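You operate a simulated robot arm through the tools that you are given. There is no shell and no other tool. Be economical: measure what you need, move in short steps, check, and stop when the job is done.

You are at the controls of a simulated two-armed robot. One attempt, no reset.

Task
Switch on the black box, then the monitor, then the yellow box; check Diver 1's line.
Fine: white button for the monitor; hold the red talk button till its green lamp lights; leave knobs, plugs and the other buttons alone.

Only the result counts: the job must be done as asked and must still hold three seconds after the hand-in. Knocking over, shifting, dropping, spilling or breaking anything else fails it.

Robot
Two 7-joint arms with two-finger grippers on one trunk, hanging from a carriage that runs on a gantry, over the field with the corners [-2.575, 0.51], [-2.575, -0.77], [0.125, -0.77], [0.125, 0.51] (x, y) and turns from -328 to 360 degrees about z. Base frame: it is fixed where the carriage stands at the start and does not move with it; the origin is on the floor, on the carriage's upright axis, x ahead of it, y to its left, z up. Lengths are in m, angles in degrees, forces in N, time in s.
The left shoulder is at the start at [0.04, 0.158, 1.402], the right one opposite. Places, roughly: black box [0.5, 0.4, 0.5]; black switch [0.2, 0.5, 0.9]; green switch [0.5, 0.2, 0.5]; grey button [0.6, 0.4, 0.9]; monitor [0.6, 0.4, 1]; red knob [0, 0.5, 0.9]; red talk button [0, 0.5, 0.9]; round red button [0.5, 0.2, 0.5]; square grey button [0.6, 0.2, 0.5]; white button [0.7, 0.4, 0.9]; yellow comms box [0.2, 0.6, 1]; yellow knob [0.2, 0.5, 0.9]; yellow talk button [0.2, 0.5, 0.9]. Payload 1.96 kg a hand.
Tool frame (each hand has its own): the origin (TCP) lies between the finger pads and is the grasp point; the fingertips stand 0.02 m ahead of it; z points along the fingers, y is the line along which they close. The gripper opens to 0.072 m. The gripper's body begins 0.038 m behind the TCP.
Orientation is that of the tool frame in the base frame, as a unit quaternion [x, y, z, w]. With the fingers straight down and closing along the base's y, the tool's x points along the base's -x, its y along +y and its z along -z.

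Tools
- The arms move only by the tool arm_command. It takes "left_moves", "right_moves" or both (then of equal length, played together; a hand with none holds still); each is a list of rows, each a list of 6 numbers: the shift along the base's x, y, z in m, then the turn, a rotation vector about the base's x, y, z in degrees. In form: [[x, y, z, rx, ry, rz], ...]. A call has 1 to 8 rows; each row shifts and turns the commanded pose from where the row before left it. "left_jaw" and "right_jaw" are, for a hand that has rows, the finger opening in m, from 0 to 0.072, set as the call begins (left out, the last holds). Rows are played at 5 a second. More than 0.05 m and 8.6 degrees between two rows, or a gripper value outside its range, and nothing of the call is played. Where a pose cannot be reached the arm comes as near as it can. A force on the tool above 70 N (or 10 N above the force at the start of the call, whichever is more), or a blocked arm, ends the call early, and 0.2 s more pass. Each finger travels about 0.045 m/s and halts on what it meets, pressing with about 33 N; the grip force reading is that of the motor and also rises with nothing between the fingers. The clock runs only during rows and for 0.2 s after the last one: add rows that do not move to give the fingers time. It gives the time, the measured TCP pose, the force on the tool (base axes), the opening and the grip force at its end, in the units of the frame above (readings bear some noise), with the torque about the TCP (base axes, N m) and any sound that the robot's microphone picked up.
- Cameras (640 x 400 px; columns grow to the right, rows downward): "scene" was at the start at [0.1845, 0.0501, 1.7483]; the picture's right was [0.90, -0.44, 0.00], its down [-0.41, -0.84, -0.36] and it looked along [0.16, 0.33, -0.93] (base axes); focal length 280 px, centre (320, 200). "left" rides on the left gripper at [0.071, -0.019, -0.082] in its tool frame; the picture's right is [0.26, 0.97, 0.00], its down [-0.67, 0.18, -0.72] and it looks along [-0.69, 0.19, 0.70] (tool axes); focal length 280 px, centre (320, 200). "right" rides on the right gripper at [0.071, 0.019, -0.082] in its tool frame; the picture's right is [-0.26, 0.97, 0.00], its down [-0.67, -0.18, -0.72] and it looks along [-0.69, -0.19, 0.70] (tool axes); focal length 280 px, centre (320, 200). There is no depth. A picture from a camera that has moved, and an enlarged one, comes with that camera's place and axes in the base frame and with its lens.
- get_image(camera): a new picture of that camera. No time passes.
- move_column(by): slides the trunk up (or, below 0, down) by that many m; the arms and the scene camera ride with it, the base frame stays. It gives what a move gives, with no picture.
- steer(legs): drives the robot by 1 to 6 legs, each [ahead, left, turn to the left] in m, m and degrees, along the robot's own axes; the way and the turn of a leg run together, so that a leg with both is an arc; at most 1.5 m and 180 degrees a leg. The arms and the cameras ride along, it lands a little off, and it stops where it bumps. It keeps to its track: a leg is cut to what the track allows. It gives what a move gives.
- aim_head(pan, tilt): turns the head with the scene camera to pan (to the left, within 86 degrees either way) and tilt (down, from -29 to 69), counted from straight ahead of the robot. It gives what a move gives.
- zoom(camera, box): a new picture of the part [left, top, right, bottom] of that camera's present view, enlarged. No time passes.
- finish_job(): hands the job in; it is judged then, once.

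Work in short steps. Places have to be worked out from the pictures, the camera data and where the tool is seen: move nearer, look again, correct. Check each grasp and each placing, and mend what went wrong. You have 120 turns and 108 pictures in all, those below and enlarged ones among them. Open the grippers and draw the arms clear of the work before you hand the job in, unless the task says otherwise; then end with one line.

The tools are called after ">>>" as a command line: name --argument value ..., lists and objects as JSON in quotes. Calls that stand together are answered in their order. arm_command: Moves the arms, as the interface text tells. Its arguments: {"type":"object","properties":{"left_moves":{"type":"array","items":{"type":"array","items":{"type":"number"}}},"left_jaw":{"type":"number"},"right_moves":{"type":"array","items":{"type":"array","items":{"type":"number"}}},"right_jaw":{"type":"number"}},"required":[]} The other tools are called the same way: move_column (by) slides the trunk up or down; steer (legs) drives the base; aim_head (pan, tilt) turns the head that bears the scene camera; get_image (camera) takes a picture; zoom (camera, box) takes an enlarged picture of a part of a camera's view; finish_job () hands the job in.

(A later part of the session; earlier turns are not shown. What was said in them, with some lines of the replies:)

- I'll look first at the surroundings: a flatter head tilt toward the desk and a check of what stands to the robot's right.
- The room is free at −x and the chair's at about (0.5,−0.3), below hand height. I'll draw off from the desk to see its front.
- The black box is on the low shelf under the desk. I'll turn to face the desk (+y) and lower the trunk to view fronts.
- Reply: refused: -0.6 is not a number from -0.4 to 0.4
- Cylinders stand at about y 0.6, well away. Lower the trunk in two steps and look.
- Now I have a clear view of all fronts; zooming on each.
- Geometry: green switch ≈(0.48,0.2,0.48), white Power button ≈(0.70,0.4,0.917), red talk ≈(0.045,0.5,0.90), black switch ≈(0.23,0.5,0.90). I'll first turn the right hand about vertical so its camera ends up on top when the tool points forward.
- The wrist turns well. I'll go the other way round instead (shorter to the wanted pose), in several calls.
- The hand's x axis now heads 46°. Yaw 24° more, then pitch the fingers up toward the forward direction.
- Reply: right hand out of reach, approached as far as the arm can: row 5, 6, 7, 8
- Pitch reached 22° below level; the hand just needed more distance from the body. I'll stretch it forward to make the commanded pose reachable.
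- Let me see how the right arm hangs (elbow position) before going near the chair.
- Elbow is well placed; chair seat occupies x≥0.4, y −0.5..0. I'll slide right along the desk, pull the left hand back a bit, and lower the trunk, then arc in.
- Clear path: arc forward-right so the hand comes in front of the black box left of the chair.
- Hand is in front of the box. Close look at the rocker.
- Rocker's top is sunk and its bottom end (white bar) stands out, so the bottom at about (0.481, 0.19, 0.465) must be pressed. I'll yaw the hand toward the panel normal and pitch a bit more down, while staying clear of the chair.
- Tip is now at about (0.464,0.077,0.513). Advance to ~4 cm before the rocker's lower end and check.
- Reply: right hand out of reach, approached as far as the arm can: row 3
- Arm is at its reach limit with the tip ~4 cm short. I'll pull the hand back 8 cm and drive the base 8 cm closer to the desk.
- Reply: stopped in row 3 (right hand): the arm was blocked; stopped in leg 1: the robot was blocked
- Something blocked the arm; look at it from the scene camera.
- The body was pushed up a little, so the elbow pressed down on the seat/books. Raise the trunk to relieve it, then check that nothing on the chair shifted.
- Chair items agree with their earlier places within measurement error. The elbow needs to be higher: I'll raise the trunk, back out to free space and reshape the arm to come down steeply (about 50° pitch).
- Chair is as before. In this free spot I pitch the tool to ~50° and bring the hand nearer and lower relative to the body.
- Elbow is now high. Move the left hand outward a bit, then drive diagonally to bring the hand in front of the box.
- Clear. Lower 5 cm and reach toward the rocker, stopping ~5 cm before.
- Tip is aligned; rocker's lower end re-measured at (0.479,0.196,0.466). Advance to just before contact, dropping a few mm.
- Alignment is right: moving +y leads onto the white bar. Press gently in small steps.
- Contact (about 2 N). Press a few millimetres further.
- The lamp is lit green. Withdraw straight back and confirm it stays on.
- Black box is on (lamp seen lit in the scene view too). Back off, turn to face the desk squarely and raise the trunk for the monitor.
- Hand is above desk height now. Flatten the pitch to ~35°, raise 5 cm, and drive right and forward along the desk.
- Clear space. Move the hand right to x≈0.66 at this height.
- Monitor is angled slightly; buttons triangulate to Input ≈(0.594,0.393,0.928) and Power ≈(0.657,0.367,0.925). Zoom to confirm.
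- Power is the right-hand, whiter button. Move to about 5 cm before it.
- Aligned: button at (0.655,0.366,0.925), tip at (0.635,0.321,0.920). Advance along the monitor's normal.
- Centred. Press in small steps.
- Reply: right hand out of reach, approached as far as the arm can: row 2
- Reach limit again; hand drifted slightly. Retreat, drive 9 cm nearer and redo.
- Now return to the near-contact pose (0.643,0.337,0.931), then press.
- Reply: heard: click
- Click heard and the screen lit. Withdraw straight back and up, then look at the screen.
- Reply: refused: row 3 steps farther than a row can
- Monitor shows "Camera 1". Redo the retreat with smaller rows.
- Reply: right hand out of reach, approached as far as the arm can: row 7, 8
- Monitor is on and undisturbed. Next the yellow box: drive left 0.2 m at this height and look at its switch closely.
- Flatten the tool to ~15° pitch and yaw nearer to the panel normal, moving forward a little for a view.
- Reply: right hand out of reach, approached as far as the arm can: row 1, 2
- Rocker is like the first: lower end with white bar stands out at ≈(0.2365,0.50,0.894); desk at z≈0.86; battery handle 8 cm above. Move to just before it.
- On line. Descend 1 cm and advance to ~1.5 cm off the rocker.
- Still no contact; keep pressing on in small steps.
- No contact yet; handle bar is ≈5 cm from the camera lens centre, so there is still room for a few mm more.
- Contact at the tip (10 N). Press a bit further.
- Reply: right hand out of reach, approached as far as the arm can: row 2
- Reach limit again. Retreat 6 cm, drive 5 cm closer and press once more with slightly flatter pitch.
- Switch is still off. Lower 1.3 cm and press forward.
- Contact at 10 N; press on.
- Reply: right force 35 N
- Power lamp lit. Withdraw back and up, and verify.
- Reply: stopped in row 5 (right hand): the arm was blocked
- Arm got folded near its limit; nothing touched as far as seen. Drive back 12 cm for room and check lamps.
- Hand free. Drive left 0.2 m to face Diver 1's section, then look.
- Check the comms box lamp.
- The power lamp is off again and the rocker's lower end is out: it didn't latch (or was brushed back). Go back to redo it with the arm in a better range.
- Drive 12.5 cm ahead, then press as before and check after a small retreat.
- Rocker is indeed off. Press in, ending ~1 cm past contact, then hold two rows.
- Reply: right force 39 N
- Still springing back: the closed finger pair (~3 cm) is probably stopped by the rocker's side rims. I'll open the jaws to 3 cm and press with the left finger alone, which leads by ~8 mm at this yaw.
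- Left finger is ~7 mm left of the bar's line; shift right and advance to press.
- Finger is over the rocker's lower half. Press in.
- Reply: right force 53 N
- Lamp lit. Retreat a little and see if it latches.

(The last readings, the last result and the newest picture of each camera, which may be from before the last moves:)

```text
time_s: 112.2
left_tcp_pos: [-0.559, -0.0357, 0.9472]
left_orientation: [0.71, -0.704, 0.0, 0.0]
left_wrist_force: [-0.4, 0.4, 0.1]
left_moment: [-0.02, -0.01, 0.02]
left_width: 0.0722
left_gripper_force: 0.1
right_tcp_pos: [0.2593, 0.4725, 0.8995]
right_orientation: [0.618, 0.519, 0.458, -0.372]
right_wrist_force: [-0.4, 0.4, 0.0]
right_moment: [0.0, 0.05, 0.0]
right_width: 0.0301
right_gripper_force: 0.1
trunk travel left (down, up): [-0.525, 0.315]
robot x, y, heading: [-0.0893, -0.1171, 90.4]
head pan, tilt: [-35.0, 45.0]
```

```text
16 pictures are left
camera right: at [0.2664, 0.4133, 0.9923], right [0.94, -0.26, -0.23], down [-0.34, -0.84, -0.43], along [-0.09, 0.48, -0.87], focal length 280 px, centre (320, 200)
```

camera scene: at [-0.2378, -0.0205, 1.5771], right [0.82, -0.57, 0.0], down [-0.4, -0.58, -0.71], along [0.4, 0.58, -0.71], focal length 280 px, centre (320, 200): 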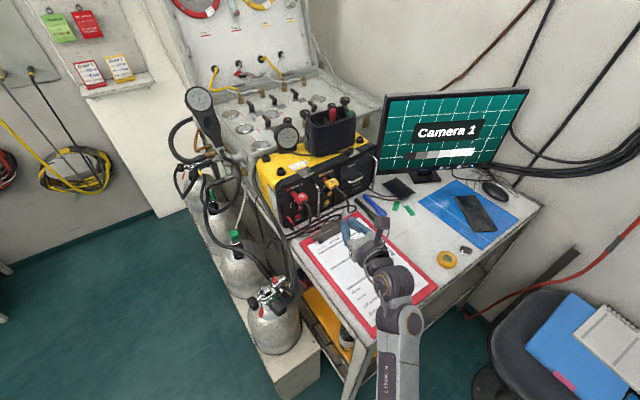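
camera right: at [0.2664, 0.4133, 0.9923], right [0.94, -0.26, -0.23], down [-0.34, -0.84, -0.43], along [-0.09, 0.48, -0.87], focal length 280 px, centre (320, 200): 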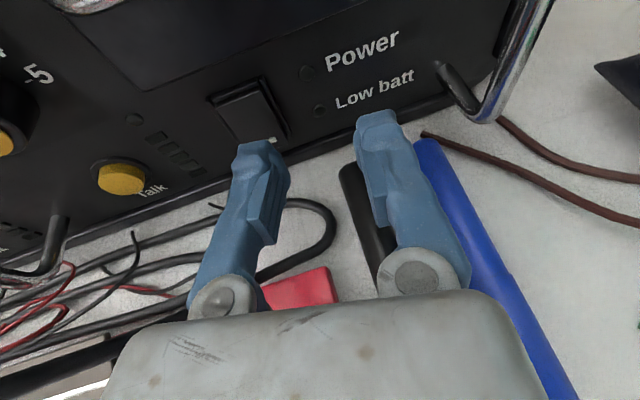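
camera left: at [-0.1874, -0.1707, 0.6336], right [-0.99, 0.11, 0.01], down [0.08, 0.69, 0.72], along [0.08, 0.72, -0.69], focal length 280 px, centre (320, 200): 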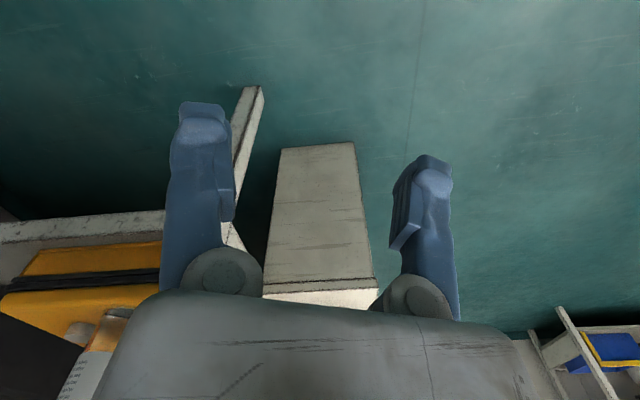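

It springs back because, recomputed with the true panel depth (y≈0.518), the rocker spans z 0.876–0.912: I've been pressing near its middle. I must press ~1.5 cm lower. Retreat, close the jaws, pitch to ~28° so the tip's upper corner leads.

>>> arm_command --right_moves '[[0, -0.02, 0.01, -4.9, 0.95, 0], [-0.012, -0.005, 0, -4.9, 0.95, 0], [-0.013, 0, 0, 0, 0, 0], [0, 0, 0, 0, 0, 0]]' --right_jaw 0

>>> arm_command --right_moves '[[0, 0.012, -0.012, 0, 0, 0], [0, 0.012, -0.012, 0, 0, 0]]'

>>> get_image --camera "right"

```text
time_s: 113.2
left_tcp_pos: [-0.5587, -0.0361, 0.9472]
left_orientation: [0.71, -0.704, 0.0, -0.001]
left_wrist_force: [-0.2, -0.1, -0.4]
left_moment: [0.01, -0.02, -0.01]
left_width: 0.072
left_gripper_force: 0.1
right_tcp_pos: [0.2406, 0.4483, 0.9149]
right_orientation: [0.655, 0.547, 0.407, -0.324]
right_wrist_force: [0.8, 0.7, -0.2]
right_moment: [-0.01, 0.03, 0.0]
right_width: 0.0002
right_gripper_force: 29.5
trunk travel left (down, up): [-0.525, 0.315]
robot x, y, heading: [-0.0904, -0.1212, 90.2]
head pan, tilt: [-35.0, 45.0]
```

```text
time_s: 113.8
left_tcp_pos: [-0.5569, -0.0346, 0.9465]
left_orientation: [0.709, -0.705, -0.001, 0.0]
left_wrist_force: [0.3, 0.0, 0.7]
left_moment: [0.0, -0.03, 0.02]
left_width: 0.0721
left_gripper_force: 0.1
right_tcp_pos: [0.2346, 0.4711, 0.8851]
right_orientation: [0.657, 0.55, 0.4, -0.325]
right_wrist_force: [0.0, 0.1, -0.2]
right_moment: [-0.03, 0.04, -0.01]
right_width: 0.0
right_gripper_force: 29.4
trunk travel left (down, up): [-0.525, 0.315]
robot x, y, heading: [-0.0889, -0.1194, 90.4]
head pan, tilt: [-35.0, 45.0]
```

```text
15 pictures are left
camera right: at [0.2444, 0.4286, 0.9862], right [0.93, -0.3, -0.22], down [-0.35, -0.9, -0.26], along [-0.12, 0.32, -0.94], focal length 280 px, centre (320, 200)
```

right: 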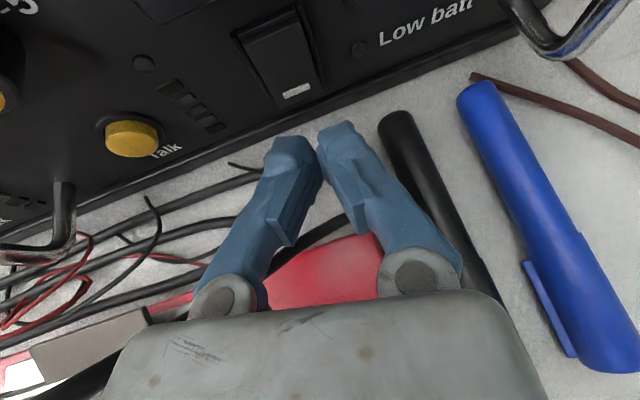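

Aligned on the bar. Advance and press.

>>> arm_command --right_moves '[[0, 0.01, -0.001, 0, 0, 0], [0, 0.009, -0.001, 0, 0, 0], [0, 0.004, 0, 0, 0, 0], [0, 0.004, 0, 0, 0, 0]]'

>>> zoom --camera "right" --box '[200, 0, 440, 150]'

```text
time_s: 114.8
left_tcp_pos: [-0.5581, -0.0355, 0.9466]
left_orientation: [0.709, -0.705, 0.0, -0.001]
left_wrist_force: [0.1, 0.2, -0.1]
left_moment: [-0.01, 0.0, 0.02]
left_width: 0.0722
left_gripper_force: 0.0
right_tcp_pos: [0.234, 0.4969, 0.8842]
right_orientation: [0.656, 0.55, 0.402, -0.325]
right_wrist_force: [0.2, -0.1, -0.2]
right_moment: [0.0, 0.01, 0.0]
right_width: 0.0002
right_gripper_force: 29.4
trunk travel left (down, up): [-0.525, 0.315]
robot x, y, heading: [-0.0914, -0.1222, 90.4]
head pan, tilt: [-35.0, 45.0]
```

```text
2.67 times, centred on (320, 75) of right
camera zoom: at [0.245, 0.4555, 0.9844], right [0.93, -0.3, -0.22], down [-0.35, -0.9, -0.27], along [-0.12, 0.32, -0.94], focal length 748 px, centre (320, 533)
```

zoom: 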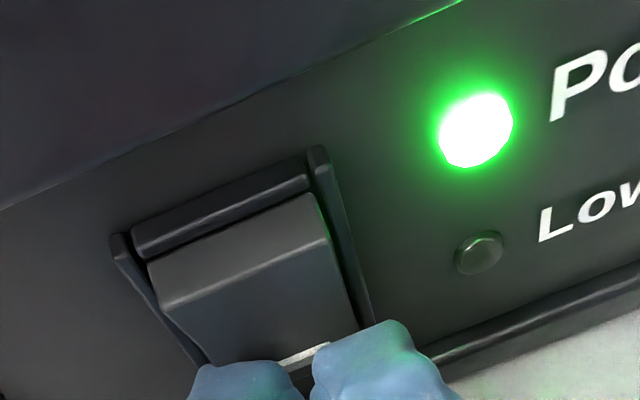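

Lamp lit with no residual force — it snapped over. Retreat gently and confirm.

>>> arm_command --right_moves '[[0, -0.01, 0, 0, 0, 0], [0, -0.015, 0.001, 0, 0, 0], [0, -0.02, 0.006, 0, 0, 0]]'

>>> steer --legs '[[-0.13, 0, 0]]'

>>> get_image --camera "right"

```text
time_s: 115.6
left_tcp_pos: [-0.5573, -0.0361, 0.9468]
left_orientation: [0.709, -0.705, 0.0, 0.0]
left_wrist_force: [-0.5, 0.4, 0.1]
left_moment: [0.03, 0.0, 0.02]
left_width: 0.072
left_gripper_force: 0.0
right_tcp_pos: [0.2371, 0.4527, 0.8911]
right_orientation: [0.656, 0.549, 0.403, -0.325]
right_wrist_force: [0.4, 0.2, 0.0]
right_moment: [-0.01, -0.01, 0.02]
right_width: 0.0002
right_gripper_force: 29.6
trunk travel left (down, up): [-0.525, 0.315]
robot x, y, heading: [-0.0901, -0.1227, 90.3]
head pan, tilt: [-35.0, 45.0]
```

```text
time_s: 116.9
left_tcp_pos: [-0.5562, -0.1667, 0.9467]
left_orientation: [0.71, -0.705, -0.001, 0.0]
left_wrist_force: [1.3, -0.3, -0.2]
left_moment: [0.0, 0.02, 0.0]
left_width: 0.0721
left_gripper_force: 0.1
right_tcp_pos: [0.2361, 0.3219, 0.8905]
right_orientation: [0.656, 0.55, 0.402, -0.325]
right_wrist_force: [-0.6, -1.5, 0.8]
right_moment: [0.02, 0.0, 0.0]
right_width: 0.0002
right_gripper_force: 29.7
trunk travel left (down, up): [-0.525, 0.315]
robot x, y, heading: [-0.0888, -0.2531, 90.7]
head pan, tilt: [-35.0, 45.0]
```

```text
13 pictures are left
camera right: at [0.2462, 0.2801, 0.9911], right [0.93, -0.3, -0.22], down [-0.35, -0.9, -0.27], along [-0.12, 0.32, -0.94], focal length 280 px, centre (320, 200)
```

right: 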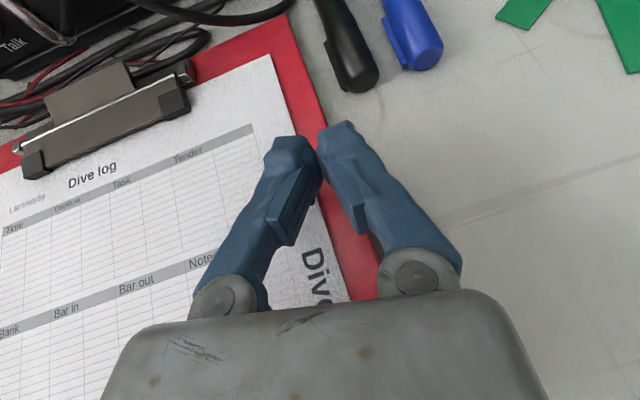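

Retreated cleanly. Diver 1's plug cable hangs in front of the red talk button, so I'll approach from the right at ~110° heading with the fingers rolled 90° (narrow side across). Raise first, then roll.

>>> move_column --by 0.13

>>> zoom --camera "scene" --box '[220, 150, 440, 290]'

>>> arm_command --right_moves '[[0, 0, 0, 1.39, 7.12, -3.81], [0, 0, 0, 1.39, 7.12, -3.81], [0, 0, 0, 1.39, 7.12, -3.81], [0, 0, 0, 1.39, 7.12, -3.81], [0, 0, 0, 1.39, 7.12, -3.81], [0, 0, 0, 1.39, 7.12, -3.81]]'

>>> arm_command --right_moves '[[0, 0, 0, 1.39, 7.12, -3.81], [0, 0, 0, 1.39, 7.12, -3.81], [0, 0, 0, 1.39, 7.12, -3.81], [0, 0, 0, 1.39, 7.12, -3.81], [0, 0, 0, 1.39, 7.12, -3.81]]'

```text
time_s: 118.5
left_tcp_pos: [-0.5572, -0.1658, 1.0761]
left_orientation: [0.71, -0.704, 0.0, 0.0]
left_wrist_force: [0.3, -0.5, -0.9]
left_moment: [0.01, -0.04, 0.02]
left_width: 0.0721
left_gripper_force: 0.0
right_tcp_pos: [0.236, 0.3231, 1.021]
right_orientation: [0.656, 0.55, 0.402, -0.325]
right_wrist_force: [0.9, -0.1, 0.5]
right_moment: [0.0, 0.01, 0.0]
right_width: 0.0
right_gripper_force: 29.4
trunk travel left (down, up): [-0.655, 0.185]
robot x, y, heading: [-0.0841, -0.2501, 90.3]
head pan, tilt: [-35.0, 45.0]
```

```text
2.86 times, centred on (330, 220) of scene
camera zoom: at [-0.0433, -0.0244, 1.7071], right [0.82, -0.57, 0.0], down [-0.4, -0.58, -0.71], along [0.4, 0.58, -0.71], focal length 801 px, centre (291, 143)
```

zoom: 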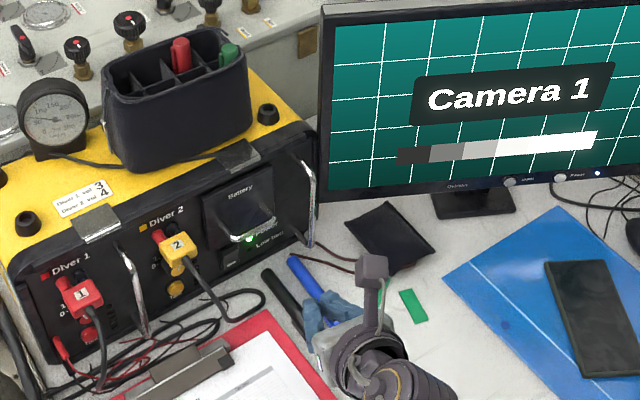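

```text
time_s: 119.9
left_tcp_pos: [-0.5561, -0.1657, 1.0775]
left_orientation: [0.71, -0.704, 0.0, 0.001]
left_wrist_force: [-0.2, 0.1, 0.3]
left_moment: [0.0, 0.0, 0.03]
left_width: 0.0718
left_gripper_force: 0.1
right_tcp_pos: [0.2372, 0.322, 1.021]
right_orientation: [0.825, 0.226, 0.23, -0.464]
right_wrist_force: [-1.2, -0.4, -0.5]
right_moment: [0.01, 0.01, 0.02]
right_width: 0.0
right_gripper_force: 29.4
trunk travel left (down, up): [-0.655, 0.185]
robot x, y, heading: [-0.087, -0.2497, 90.5]
head pan, tilt: [-35.0, 45.0]
```

```text
time_s: 121.1
left_tcp_pos: [-0.5571, -0.1651, 1.0772]
left_orientation: [0.71, -0.704, -0.001, 0.0]
left_wrist_force: [-0.1, 0.5, 1.6]
left_moment: [-0.02, 0.01, -0.03]
left_width: 0.072
left_gripper_force: 0.1
right_tcp_pos: [0.2364, 0.3236, 1.0214]
right_orientation: [0.852, -0.076, 0.053, -0.515]
right_wrist_force: [-0.1, 0.0, 0.2]
right_moment: [0.02, 0.01, 0.0]
right_width: 0.0
right_gripper_force: 29.7
trunk travel left (down, up): [-0.655, 0.185]
robot x, y, heading: [-0.087, -0.2482, 90.5]
head pan, tilt: [-35.0, 45.0]
```

Comms Power lamp and monitor both stay on. Shift right 0.2 m and turn left 30.5° so the hand points at the talk button from the right.

>>> steer --legs '[[-0.017, -0.2, 0], [0, 0, 30.5]]'

>>> get_image --camera "right"

```text
time_s: 124.2
left_tcp_pos: [-0.3337, -0.4306, 1.0767]
left_orientation: [0.871, -0.491, 0.0, -0.001]
left_wrist_force: [-0.1, 0.0, -0.2]
left_moment: [-0.03, -0.01, 0.01]
left_width: 0.0721
left_gripper_force: 0.0
right_tcp_pos: [0.1007, 0.3921, 1.0204]
right_orientation: [0.842, 0.153, -0.084, -0.51]
right_wrist_force: [-0.3, -0.6, 0.6]
right_moment: [0.0, 0.01, -0.01]
right_width: 0.0
right_gripper_force: 29.4
trunk travel left (down, up): [-0.655, 0.185]
robot x, y, heading: [0.1112, -0.267, 121.3]
head pan, tilt: [-35.0, 45.0]
```

```text
11 pictures are left
camera right: at [0.1949, 0.3406, 1.0424], right [-0.08, -0.51, -0.86], down [-0.45, -0.75, 0.48], along [-0.89, 0.43, -0.17], focal length 280 px, centre (320, 200)
```

right: 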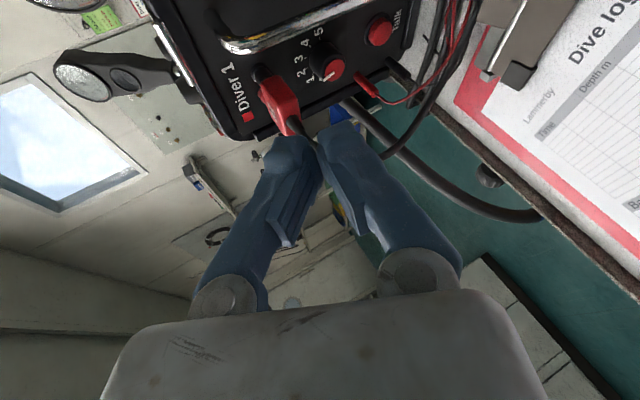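

From here the button (≈(0.051,0.517,0.894)) is unobstructed between the plug cable and the grab handle. Approach to ~5 cm standoff.

>>> arm_command --right_moves '[[-0.006, 0.012, -0.035, 0, 0, 2], [-0.008, 0.025, -0.035, 0, 0, 2], [-0.01, 0.029, -0.028, 0, 0, 0]]'

>>> get_image --camera "right"

```text
time_s: 125.0
left_tcp_pos: [-0.3349, -0.4318, 1.0768]
left_orientation: [0.871, -0.491, 0.0, 0.0]
left_wrist_force: [0.2, -0.4, -0.2]
left_moment: [-0.02, 0.02, -0.03]
left_width: 0.0722
left_gripper_force: 0.2
right_tcp_pos: [0.0887, 0.4393, 0.9446]
right_orientation: [0.836, 0.181, -0.101, -0.508]
right_wrist_force: [-1.0, 0.4, -0.6]
right_moment: [0.0, -0.02, -0.03]
right_width: 0.0
right_gripper_force: 29.7
right hand out of reach, approached as far as the arm can: row 3
trunk travel left (down, up): [-0.655, 0.185]
robot x, y, heading: [0.1133, -0.2642, 121.2]
head pan, tilt: [-35.0, 45.0]
```

```text
10 pictures are left
camera right: at [0.1857, 0.3946, 0.9657], right [-0.05, -0.51, -0.86], down [-0.4, -0.78, 0.48], along [-0.92, 0.37, -0.17], focal length 280 px, centre (320, 200)
```

right: 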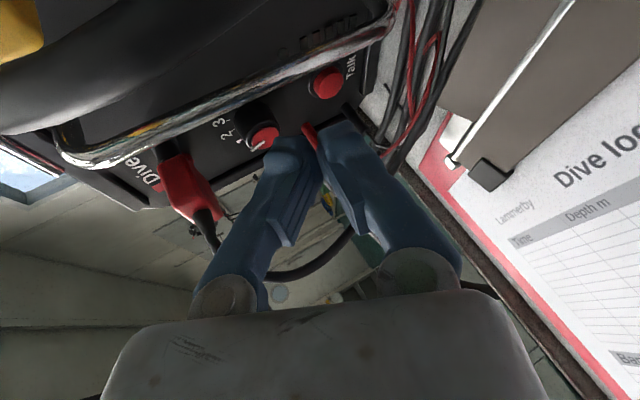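

Reach limit again. Pull back and up, lower the trunk 8 cm and drive 12 cm toward the desk, keeping the same line.

>>> arm_command --right_moves '[[0.005, -0.03, 0.026, 0, 0, 0], [0, -0.03, 0.026, 0, 0, 0], [0, -0.03, 0.024, 0, 0, 0], [0, -0.025, 0.01, 0, 0, 0]]'

>>> move_column --by -0.08

>>> steer --legs '[[0.1026, -0.062, 0]]'

```text
time_s: 126.0
left_tcp_pos: [-0.3339, -0.4311, 1.0767]
left_orientation: [0.87, -0.492, 0.0, 0.0]
left_wrist_force: [0.1, -1.3, 0.8]
left_moment: [-0.03, 0.01, -0.02]
left_width: 0.072
left_gripper_force: 0.0
right_tcp_pos: [0.0924, 0.3235, 1.029]
right_orientation: [0.836, 0.182, -0.102, -0.507]
right_wrist_force: [0.1, -0.7, 0.4]
right_moment: [0.03, 0.0, 0.0]
right_width: 0.0002
right_gripper_force: 29.5
trunk travel left (down, up): [-0.655, 0.185]
robot x, y, heading: [0.1088, -0.2689, 121.2]
head pan, tilt: [-35.0, 45.0]
```

```text
time_s: 127.1
left_tcp_pos: [-0.3355, -0.43, 0.9979]
left_orientation: [0.871, -0.492, 0.0, 0.0]
left_wrist_force: [0.7, -0.5, 0.0]
left_moment: [0.02, 0.0, -0.02]
left_width: 0.072
left_gripper_force: 0.0
right_tcp_pos: [0.0943, 0.3248, 0.9494]
right_orientation: [0.836, 0.181, -0.102, -0.508]
right_wrist_force: [-0.5, 0.5, 0.4]
right_moment: [0.0, 0.0, 0.01]
right_width: 0.0001
right_gripper_force: 29.8
trunk travel left (down, up): [-0.575, 0.265]
robot x, y, heading: [0.1154, -0.2708, 120.8]
head pan, tilt: [-35.0, 45.0]
```

```text
time_s: 128.4
left_tcp_pos: [-0.3327, -0.312, 0.9963]
left_orientation: [0.871, -0.492, -0.001, 0.0]
left_wrist_force: [0.0, 0.9, -0.3]
left_moment: [0.01, -0.02, 0.01]
left_width: 0.072
left_gripper_force: 0.0
right_tcp_pos: [0.094, 0.4456, 0.9498]
right_orientation: [0.836, 0.182, -0.102, -0.508]
right_wrist_force: [-0.1, 0.5, -0.3]
right_moment: [-0.02, 0.02, -0.01]
right_width: 0.0001
right_gripper_force: 29.9
trunk travel left (down, up): [-0.575, 0.265]
robot x, y, heading: [0.1128, -0.1458, 121.0]
head pan, tilt: [-35.0, 45.0]
```

Now go to the pre-press pose on the approach line and look.

>>> arm_command --right_moves '[[-0.01, 0.006, -0.017, 0, 0, 0], [-0.01, 0.01, -0.017, 0, 0, 0]]'

>>> get_image --camera "right"

```text
time_s: 129.0
left_tcp_pos: [-0.3337, -0.3128, 0.9972]
left_orientation: [0.871, -0.491, 0.0, 0.0]
left_wrist_force: [0.9, 0.9, 0.0]
left_moment: [-0.01, -0.01, 0.03]
left_width: 0.0719
left_gripper_force: 0.0
right_tcp_pos: [0.0742, 0.4595, 0.9158]
right_orientation: [0.836, 0.182, -0.102, -0.507]
right_wrist_force: [-0.2, -0.2, -0.5]
right_moment: [-0.01, -0.01, -0.01]
right_width: 0.0
right_gripper_force: 29.6
trunk travel left (down, up): [-0.575, 0.265]
robot x, y, heading: [0.1077, -0.1494, 121.3]
head pan, tilt: [-35.0, 45.0]
```

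```text
9 pictures are left
camera right: at [0.1714, 0.4146, 0.9378], right [-0.05, -0.51, -0.86], down [-0.4, -0.78, 0.48], along [-0.92, 0.37, -0.17], focal length 280 px, centre (320, 200)
```

right: 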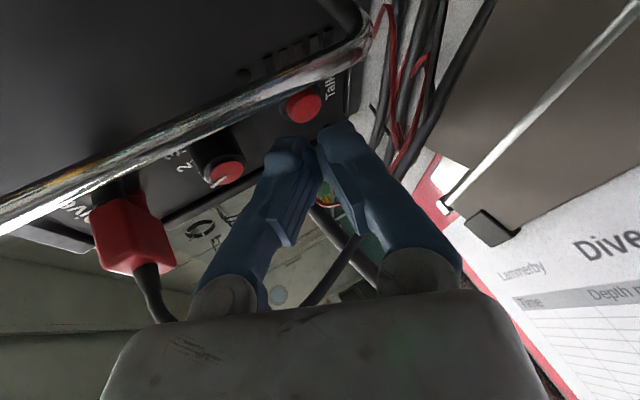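

Consistent button position (0.049,0.517,0.894). Advance along the finger axis to near contact.

>>> arm_command --right_moves '[[-0.005, 0.011, -0.0065, 0, 0, 0], [-0.005, 0.011, -0.0065, 0, 0, 0]]'

>>> zoom --camera "right" --box '[200, 50, 440, 200]'

```text
time_s: 129.6
left_tcp_pos: [-0.3331, -0.3132, 0.9969]
left_orientation: [0.871, -0.492, 0.0, -0.001]
left_wrist_force: [0.4, 0.3, 0.6]
left_moment: [-0.06, -0.03, 0.01]
left_width: 0.072
left_gripper_force: 0.0
right_tcp_pos: [0.0633, 0.483, 0.903]
right_orientation: [0.836, 0.182, -0.101, -0.507]
right_wrist_force: [0.1, -0.4, -0.1]
right_moment: [-0.02, 0.03, -0.03]
right_width: 0.0
right_gripper_force: 29.5
trunk travel left (down, up): [-0.575, 0.265]
robot x, y, heading: [0.1169, -0.147, 121.0]
head pan, tilt: [-35.0, 45.0]
```

```text
2.67 times, centred on (320, 125) of right
camera zoom: at [0.1611, 0.4367, 0.9251], right [-0.05, -0.51, -0.86], down [-0.4, -0.78, 0.48], along [-0.92, 0.37, -0.17], focal length 748 px, centre (320, 400)
```

zoom: 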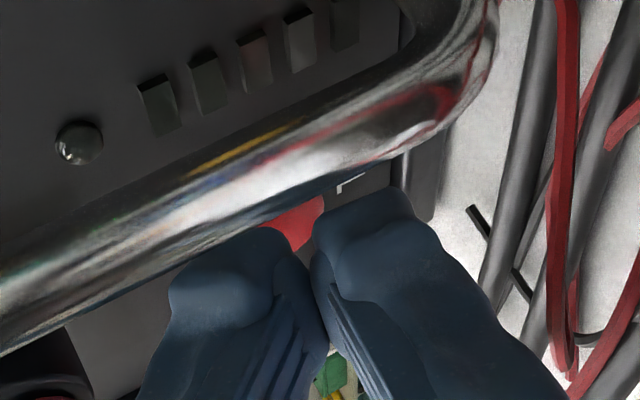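

The red button is right at the fingertips, and the channel's lamp (left dot) is in view. Press in small steps.

>>> arm_command --right_moves '[[-0.001, 0.005, -0.001, 0, 0, 0], [-0.001, 0.004, -0.001, 0, 0, 0], [0, 0.003, 0, 0, 0, 0]]'

```text
time_s: 130.4
left_tcp_pos: [-0.3339, -0.3109, 0.9975]
left_orientation: [0.87, -0.492, 0.001, 0.0]
left_wrist_force: [0.5, -0.3, 0.1]
left_moment: [0.0, 0.04, 0.01]
left_width: 0.0721
left_gripper_force: 0.1
right_tcp_pos: [0.0617, 0.4958, 0.9017]
right_orientation: [0.836, 0.182, -0.101, -0.508]
right_wrist_force: [0.2, -0.2, 0.6]
right_moment: [-0.01, 0.01, -0.02]
right_width: 0.0002
right_gripper_force: 29.8
trunk travel left (down, up): [-0.575, 0.265]
robot x, y, heading: [0.114, -0.1463, 121.3]
head pan, tilt: [-35.0, 45.0]
```

>>> arm_command --right_moves '[[0, 0.003, 0, 0, 0, 0], [0, 0.003, 0, 0, 0, 0]]'

>>> zoom --camera "right" --box '[200, 50, 440, 200]'

```text
time_s: 131.0
left_tcp_pos: [-0.3337, -0.3126, 0.9968]
left_orientation: [0.871, -0.492, 0.0, 0.0]
left_wrist_force: [-0.4, 0.0, -0.2]
left_moment: [0.04, 0.03, 0.0]
left_width: 0.0721
left_gripper_force: 0.1
right_tcp_pos: [0.0629, 0.5012, 0.9004]
right_orientation: [0.836, 0.181, -0.102, -0.508]
right_wrist_force: [1.0, -1.9, 1.0]
right_moment: [0.03, 0.03, -0.01]
right_width: 0.0
right_gripper_force: 30.2
trunk travel left (down, up): [-0.575, 0.265]
robot x, y, heading: [0.1167, -0.1456, 121.2]
head pan, tilt: [-35.0, 45.0]
heard: click
```

```text
2.67 times, centred on (320, 125) of right
camera zoom: at [0.1596, 0.4546, 0.9225], right [-0.05, -0.51, -0.86], down [-0.4, -0.78, 0.48], along [-0.92, 0.37, -0.17], focal length 748 px, centre (320, 400)
```

zoom: 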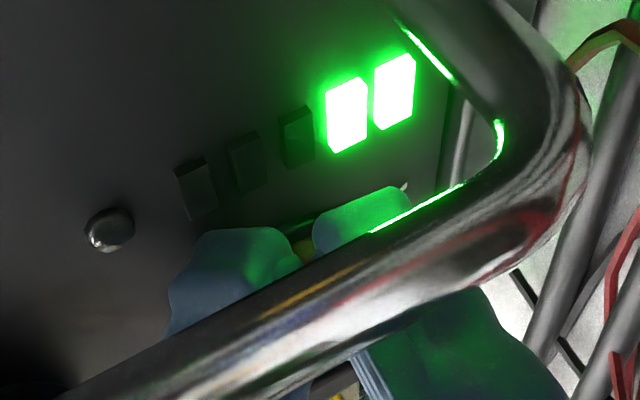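

Click, and the level bars begin to climb; the lamp dot isn't lit yet. Hold still pressed.

>>> arm_command --right_moves '[[0, 0.001, 0, 0, 0, 0], [0, 0, 0, 0, 0, 0], [0, 0, 0, 0, 0, 0], [0, 0, 0, 0, 0, 0], [0, 0, 0, 0, 0, 0], [0, 0, 0, 0, 0, 0], [0, 0, 0, 0, 0, 0], [0, 0, 0, 0, 0, 0]]'

>>> zoom --camera "right" --box '[200, 50, 440, 200]'

```text
time_s: 132.8
left_tcp_pos: [-0.3342, -0.3121, 0.9972]
left_orientation: [0.871, -0.492, 0.0, 0.0]
left_wrist_force: [0.5, -0.3, -0.3]
left_moment: [-0.01, 0.0, -0.01]
left_width: 0.0717
left_gripper_force: 0.0
right_tcp_pos: [0.0627, 0.501, 0.9001]
right_orientation: [0.836, 0.182, -0.103, -0.508]
right_wrist_force: [0.3, -2.5, -0.2]
right_moment: [0.0, 0.06, 0.0]
right_width: 0.0
right_gripper_force: 29.9
trunk travel left (down, up): [-0.575, 0.265]
robot x, y, heading: [0.1148, -0.1474, 120.9]
head pan, tilt: [-35.0, 45.0]
```

```text
2.67 times, centred on (320, 125) of right
camera zoom: at [0.1598, 0.4553, 0.9225], right [-0.05, -0.51, -0.86], down [-0.4, -0.78, 0.48], along [-0.92, 0.37, -0.17], focal length 748 px, centre (320, 400)
```

zoom: 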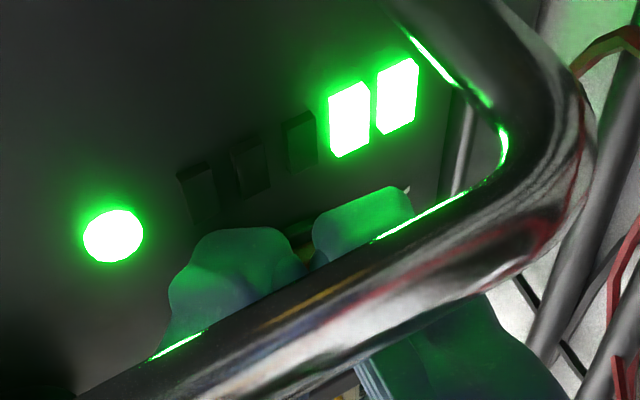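

The green lamp is lit. Release along the same line back out.

>>> arm_command --right_moves '[[0.001, -0.008, 0.001, 0, 0, 0], [0.003, -0.012, 0.003, 0, 0, 0], [0.008, -0.02, 0.011, 0, 0, 0], [0.01, -0.016, 0.015, 0, 0, 0], [0.01, -0.02, 0.03, 0, 0, 0]]'

>>> steer --legs '[[-0.1, 0.062, 0]]'

>>> move_column --by 0.1

>>> get_image --camera "scene"

```text
time_s: 134.0
left_tcp_pos: [-0.3328, -0.3112, 0.9972]
left_orientation: [0.87, -0.492, -0.001, 0.0]
left_wrist_force: [-0.2, 0.6, 0.1]
left_moment: [-0.04, 0.0, -0.02]
left_width: 0.0718
left_gripper_force: 0.1
right_tcp_pos: [0.0934, 0.4267, 0.9609]
right_orientation: [0.836, 0.181, -0.101, -0.508]
right_wrist_force: [-0.1, -0.2, 0.5]
right_moment: [0.01, -0.02, 0.03]
right_width: 0.0
right_gripper_force: 29.7
trunk travel left (down, up): [-0.575, 0.265]
robot x, y, heading: [0.111, -0.1464, 121.3]
head pan, tilt: [-35.0, 45.0]
```

```text
time_s: 135.2
left_tcp_pos: [-0.334, -0.4297, 0.9984]
left_orientation: [0.871, -0.491, 0.0, 0.0]
left_wrist_force: [-0.4, 0.3, 0.1]
left_moment: [0.01, 0.0, 0.01]
left_width: 0.0719
left_gripper_force: 0.0
right_tcp_pos: [0.0921, 0.3087, 0.9616]
right_orientation: [0.836, 0.182, -0.101, -0.507]
right_wrist_force: [0.9, -0.2, -0.2]
right_moment: [-0.02, 0.0, -0.01]
right_width: 0.0
right_gripper_force: 29.3
trunk travel left (down, up): [-0.575, 0.265]
robot x, y, heading: [0.1138, -0.2634, 121.2]
head pan, tilt: [-35.0, 45.0]
```

```text
time_s: 136.5
left_tcp_pos: [-0.3342, -0.4294, 1.0983]
left_orientation: [0.871, -0.491, 0.0, 0.0]
left_wrist_force: [-0.7, -0.3, -0.2]
left_moment: [-0.02, 0.03, -0.01]
left_width: 0.0721
left_gripper_force: 0.0
right_tcp_pos: [0.0921, 0.3081, 1.0601]
right_orientation: [0.837, 0.182, -0.101, -0.506]
right_wrist_force: [-0.3, 0.7, -0.8]
right_moment: [0.0, -0.01, 0.0]
right_width: 0.0
right_gripper_force: 29.4
trunk travel left (down, up): [-0.675, 0.165]
robot x, y, heading: [0.1142, -0.2628, 120.8]
head pan, tilt: [-35.0, 45.0]
```

```text
5 pictures are left
camera scene: at [0.0354, -0.0458, 1.7271], right [1.0, -0.07, 0.0], down [-0.05, -0.71, -0.71], along [0.05, 0.71, -0.71], focal length 280 px, centre (320, 200)
```

scene: 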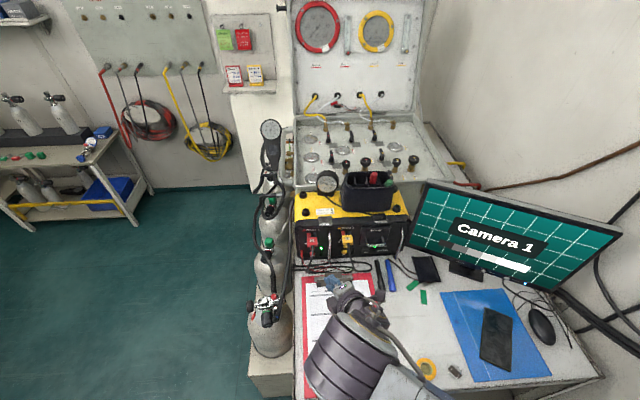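

Everything is lit and in place. Open the gripper, draw clear of the desk, and take a last look.

>>> steer --legs '[[-0.08, 0.0, 0], [-0.016, 0.36, 0]]'

>>> arm_command --right_moves '[[0, 0, 0, 0, 0, 0], [0, 0, 0, 0, 0, 0], [0, 0, 0, 0, 0, 0], [0, 0, 0, 0, 0, 0]]' --right_jaw 0.07

>>> aim_head --pan -75 --tilt 38

>>> get_image --camera "scene"

```text
time_s: 139.5
left_tcp_pos: [-0.623, -0.6993, 1.0971]
left_orientation: [0.871, -0.491, 0.0, -0.001]
left_wrist_force: [0.6, -0.4, 0.2]
left_moment: [-0.01, 0.03, 0.01]
left_width: 0.072
left_gripper_force: 0.0
right_tcp_pos: [-0.1976, 0.0397, 1.0607]
right_orientation: [0.836, 0.182, -0.102, -0.507]
right_wrist_force: [-0.2, -0.4, -1.3]
right_moment: [0.02, 0.01, 0.01]
right_width: 0.0001
right_gripper_force: 30.1
trunk travel left (down, up): [-0.675, 0.165]
robot x, y, heading: [-0.1746, -0.5315, 121.3]
head pan, tilt: [-35.0, 45.0]
```

```text
time_s: 140.5
left_tcp_pos: [-0.6226, -0.6995, 1.0978]
left_orientation: [0.871, -0.491, 0.0, -0.001]
left_wrist_force: [-0.4, -0.6, 0.3]
left_moment: [0.0, 0.0, 0.0]
left_width: 0.072
left_gripper_force: 0.0
right_tcp_pos: [-0.1978, 0.0392, 1.0611]
right_orientation: [0.836, 0.182, -0.102, -0.507]
right_wrist_force: [0.1, 0.0, 0.1]
right_moment: [-0.01, 0.02, 0.0]
right_width: 0.0702
right_gripper_force: 0.1
trunk travel left (down, up): [-0.675, 0.165]
robot x, y, heading: [-0.1767, -0.5369, 121.3]
head pan, tilt: [-35.0, 45.0]
```

```text
time_s: 141.6
left_tcp_pos: [-0.6219, -0.6992, 1.0971]
left_orientation: [0.871, -0.491, 0.0, 0.0]
left_wrist_force: [-1.1, -0.4, -0.9]
left_moment: [0.0, 0.0, -0.02]
left_width: 0.0718
left_gripper_force: 0.1
right_tcp_pos: [-0.1977, 0.039, 1.0604]
right_orientation: [0.836, 0.182, -0.102, -0.507]
right_wrist_force: [0.2, -0.2, 0.0]
right_moment: [0.01, -0.01, 0.02]
right_width: 0.07
right_gripper_force: 0.0
trunk travel left (down, up): [-0.675, 0.165]
robot x, y, heading: [-0.1757, -0.5341, 120.8]
head pan, tilt: [-75.0, 38.0]
```

```text
4 pictures are left
camera scene: at [-0.1993, -0.3339, 1.7374], right [0.72, -0.69, 0.0], down [-0.43, -0.44, -0.79], along [0.54, 0.57, -0.62], focal length 280 px, centre (320, 200)
```

scene: 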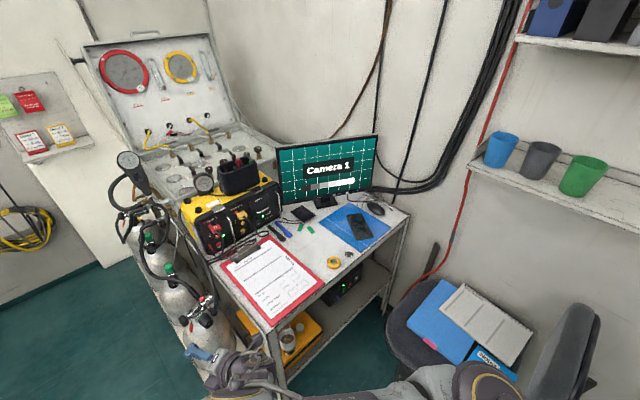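

Final check of the lamps on both boxes.

>>> zoom --camera "scene" --box '[170, 170, 410, 320]'

```text
2.67 times, centred on (290, 245) of scene
camera zoom: at [-0.1993, -0.3339, 1.7374], right [0.72, -0.69, 0.0], down [-0.43, -0.44, -0.79], along [0.54, 0.57, -0.62], focal length 748 px, centre (400, 80)
```

zoom: 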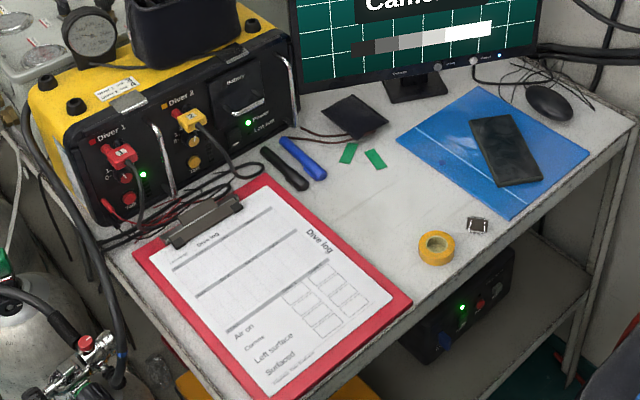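

All lamps are lit (black box, monitor, comms power, Diver 1) and nothing is displaced; handing in.

>>> finish_job

```text
The job is handed in.
```

The black box, monitor and yellow box are switched on in that order. Diver 1's line is checked: I held the red talk button until its green lamp lit. The yellow box's switch did not latch on the first three tries, so it flicked on and off before staying on. While backing off the black box early on, the right elbow pressed on the chair; later pictures showed the chair and books about where they had been.
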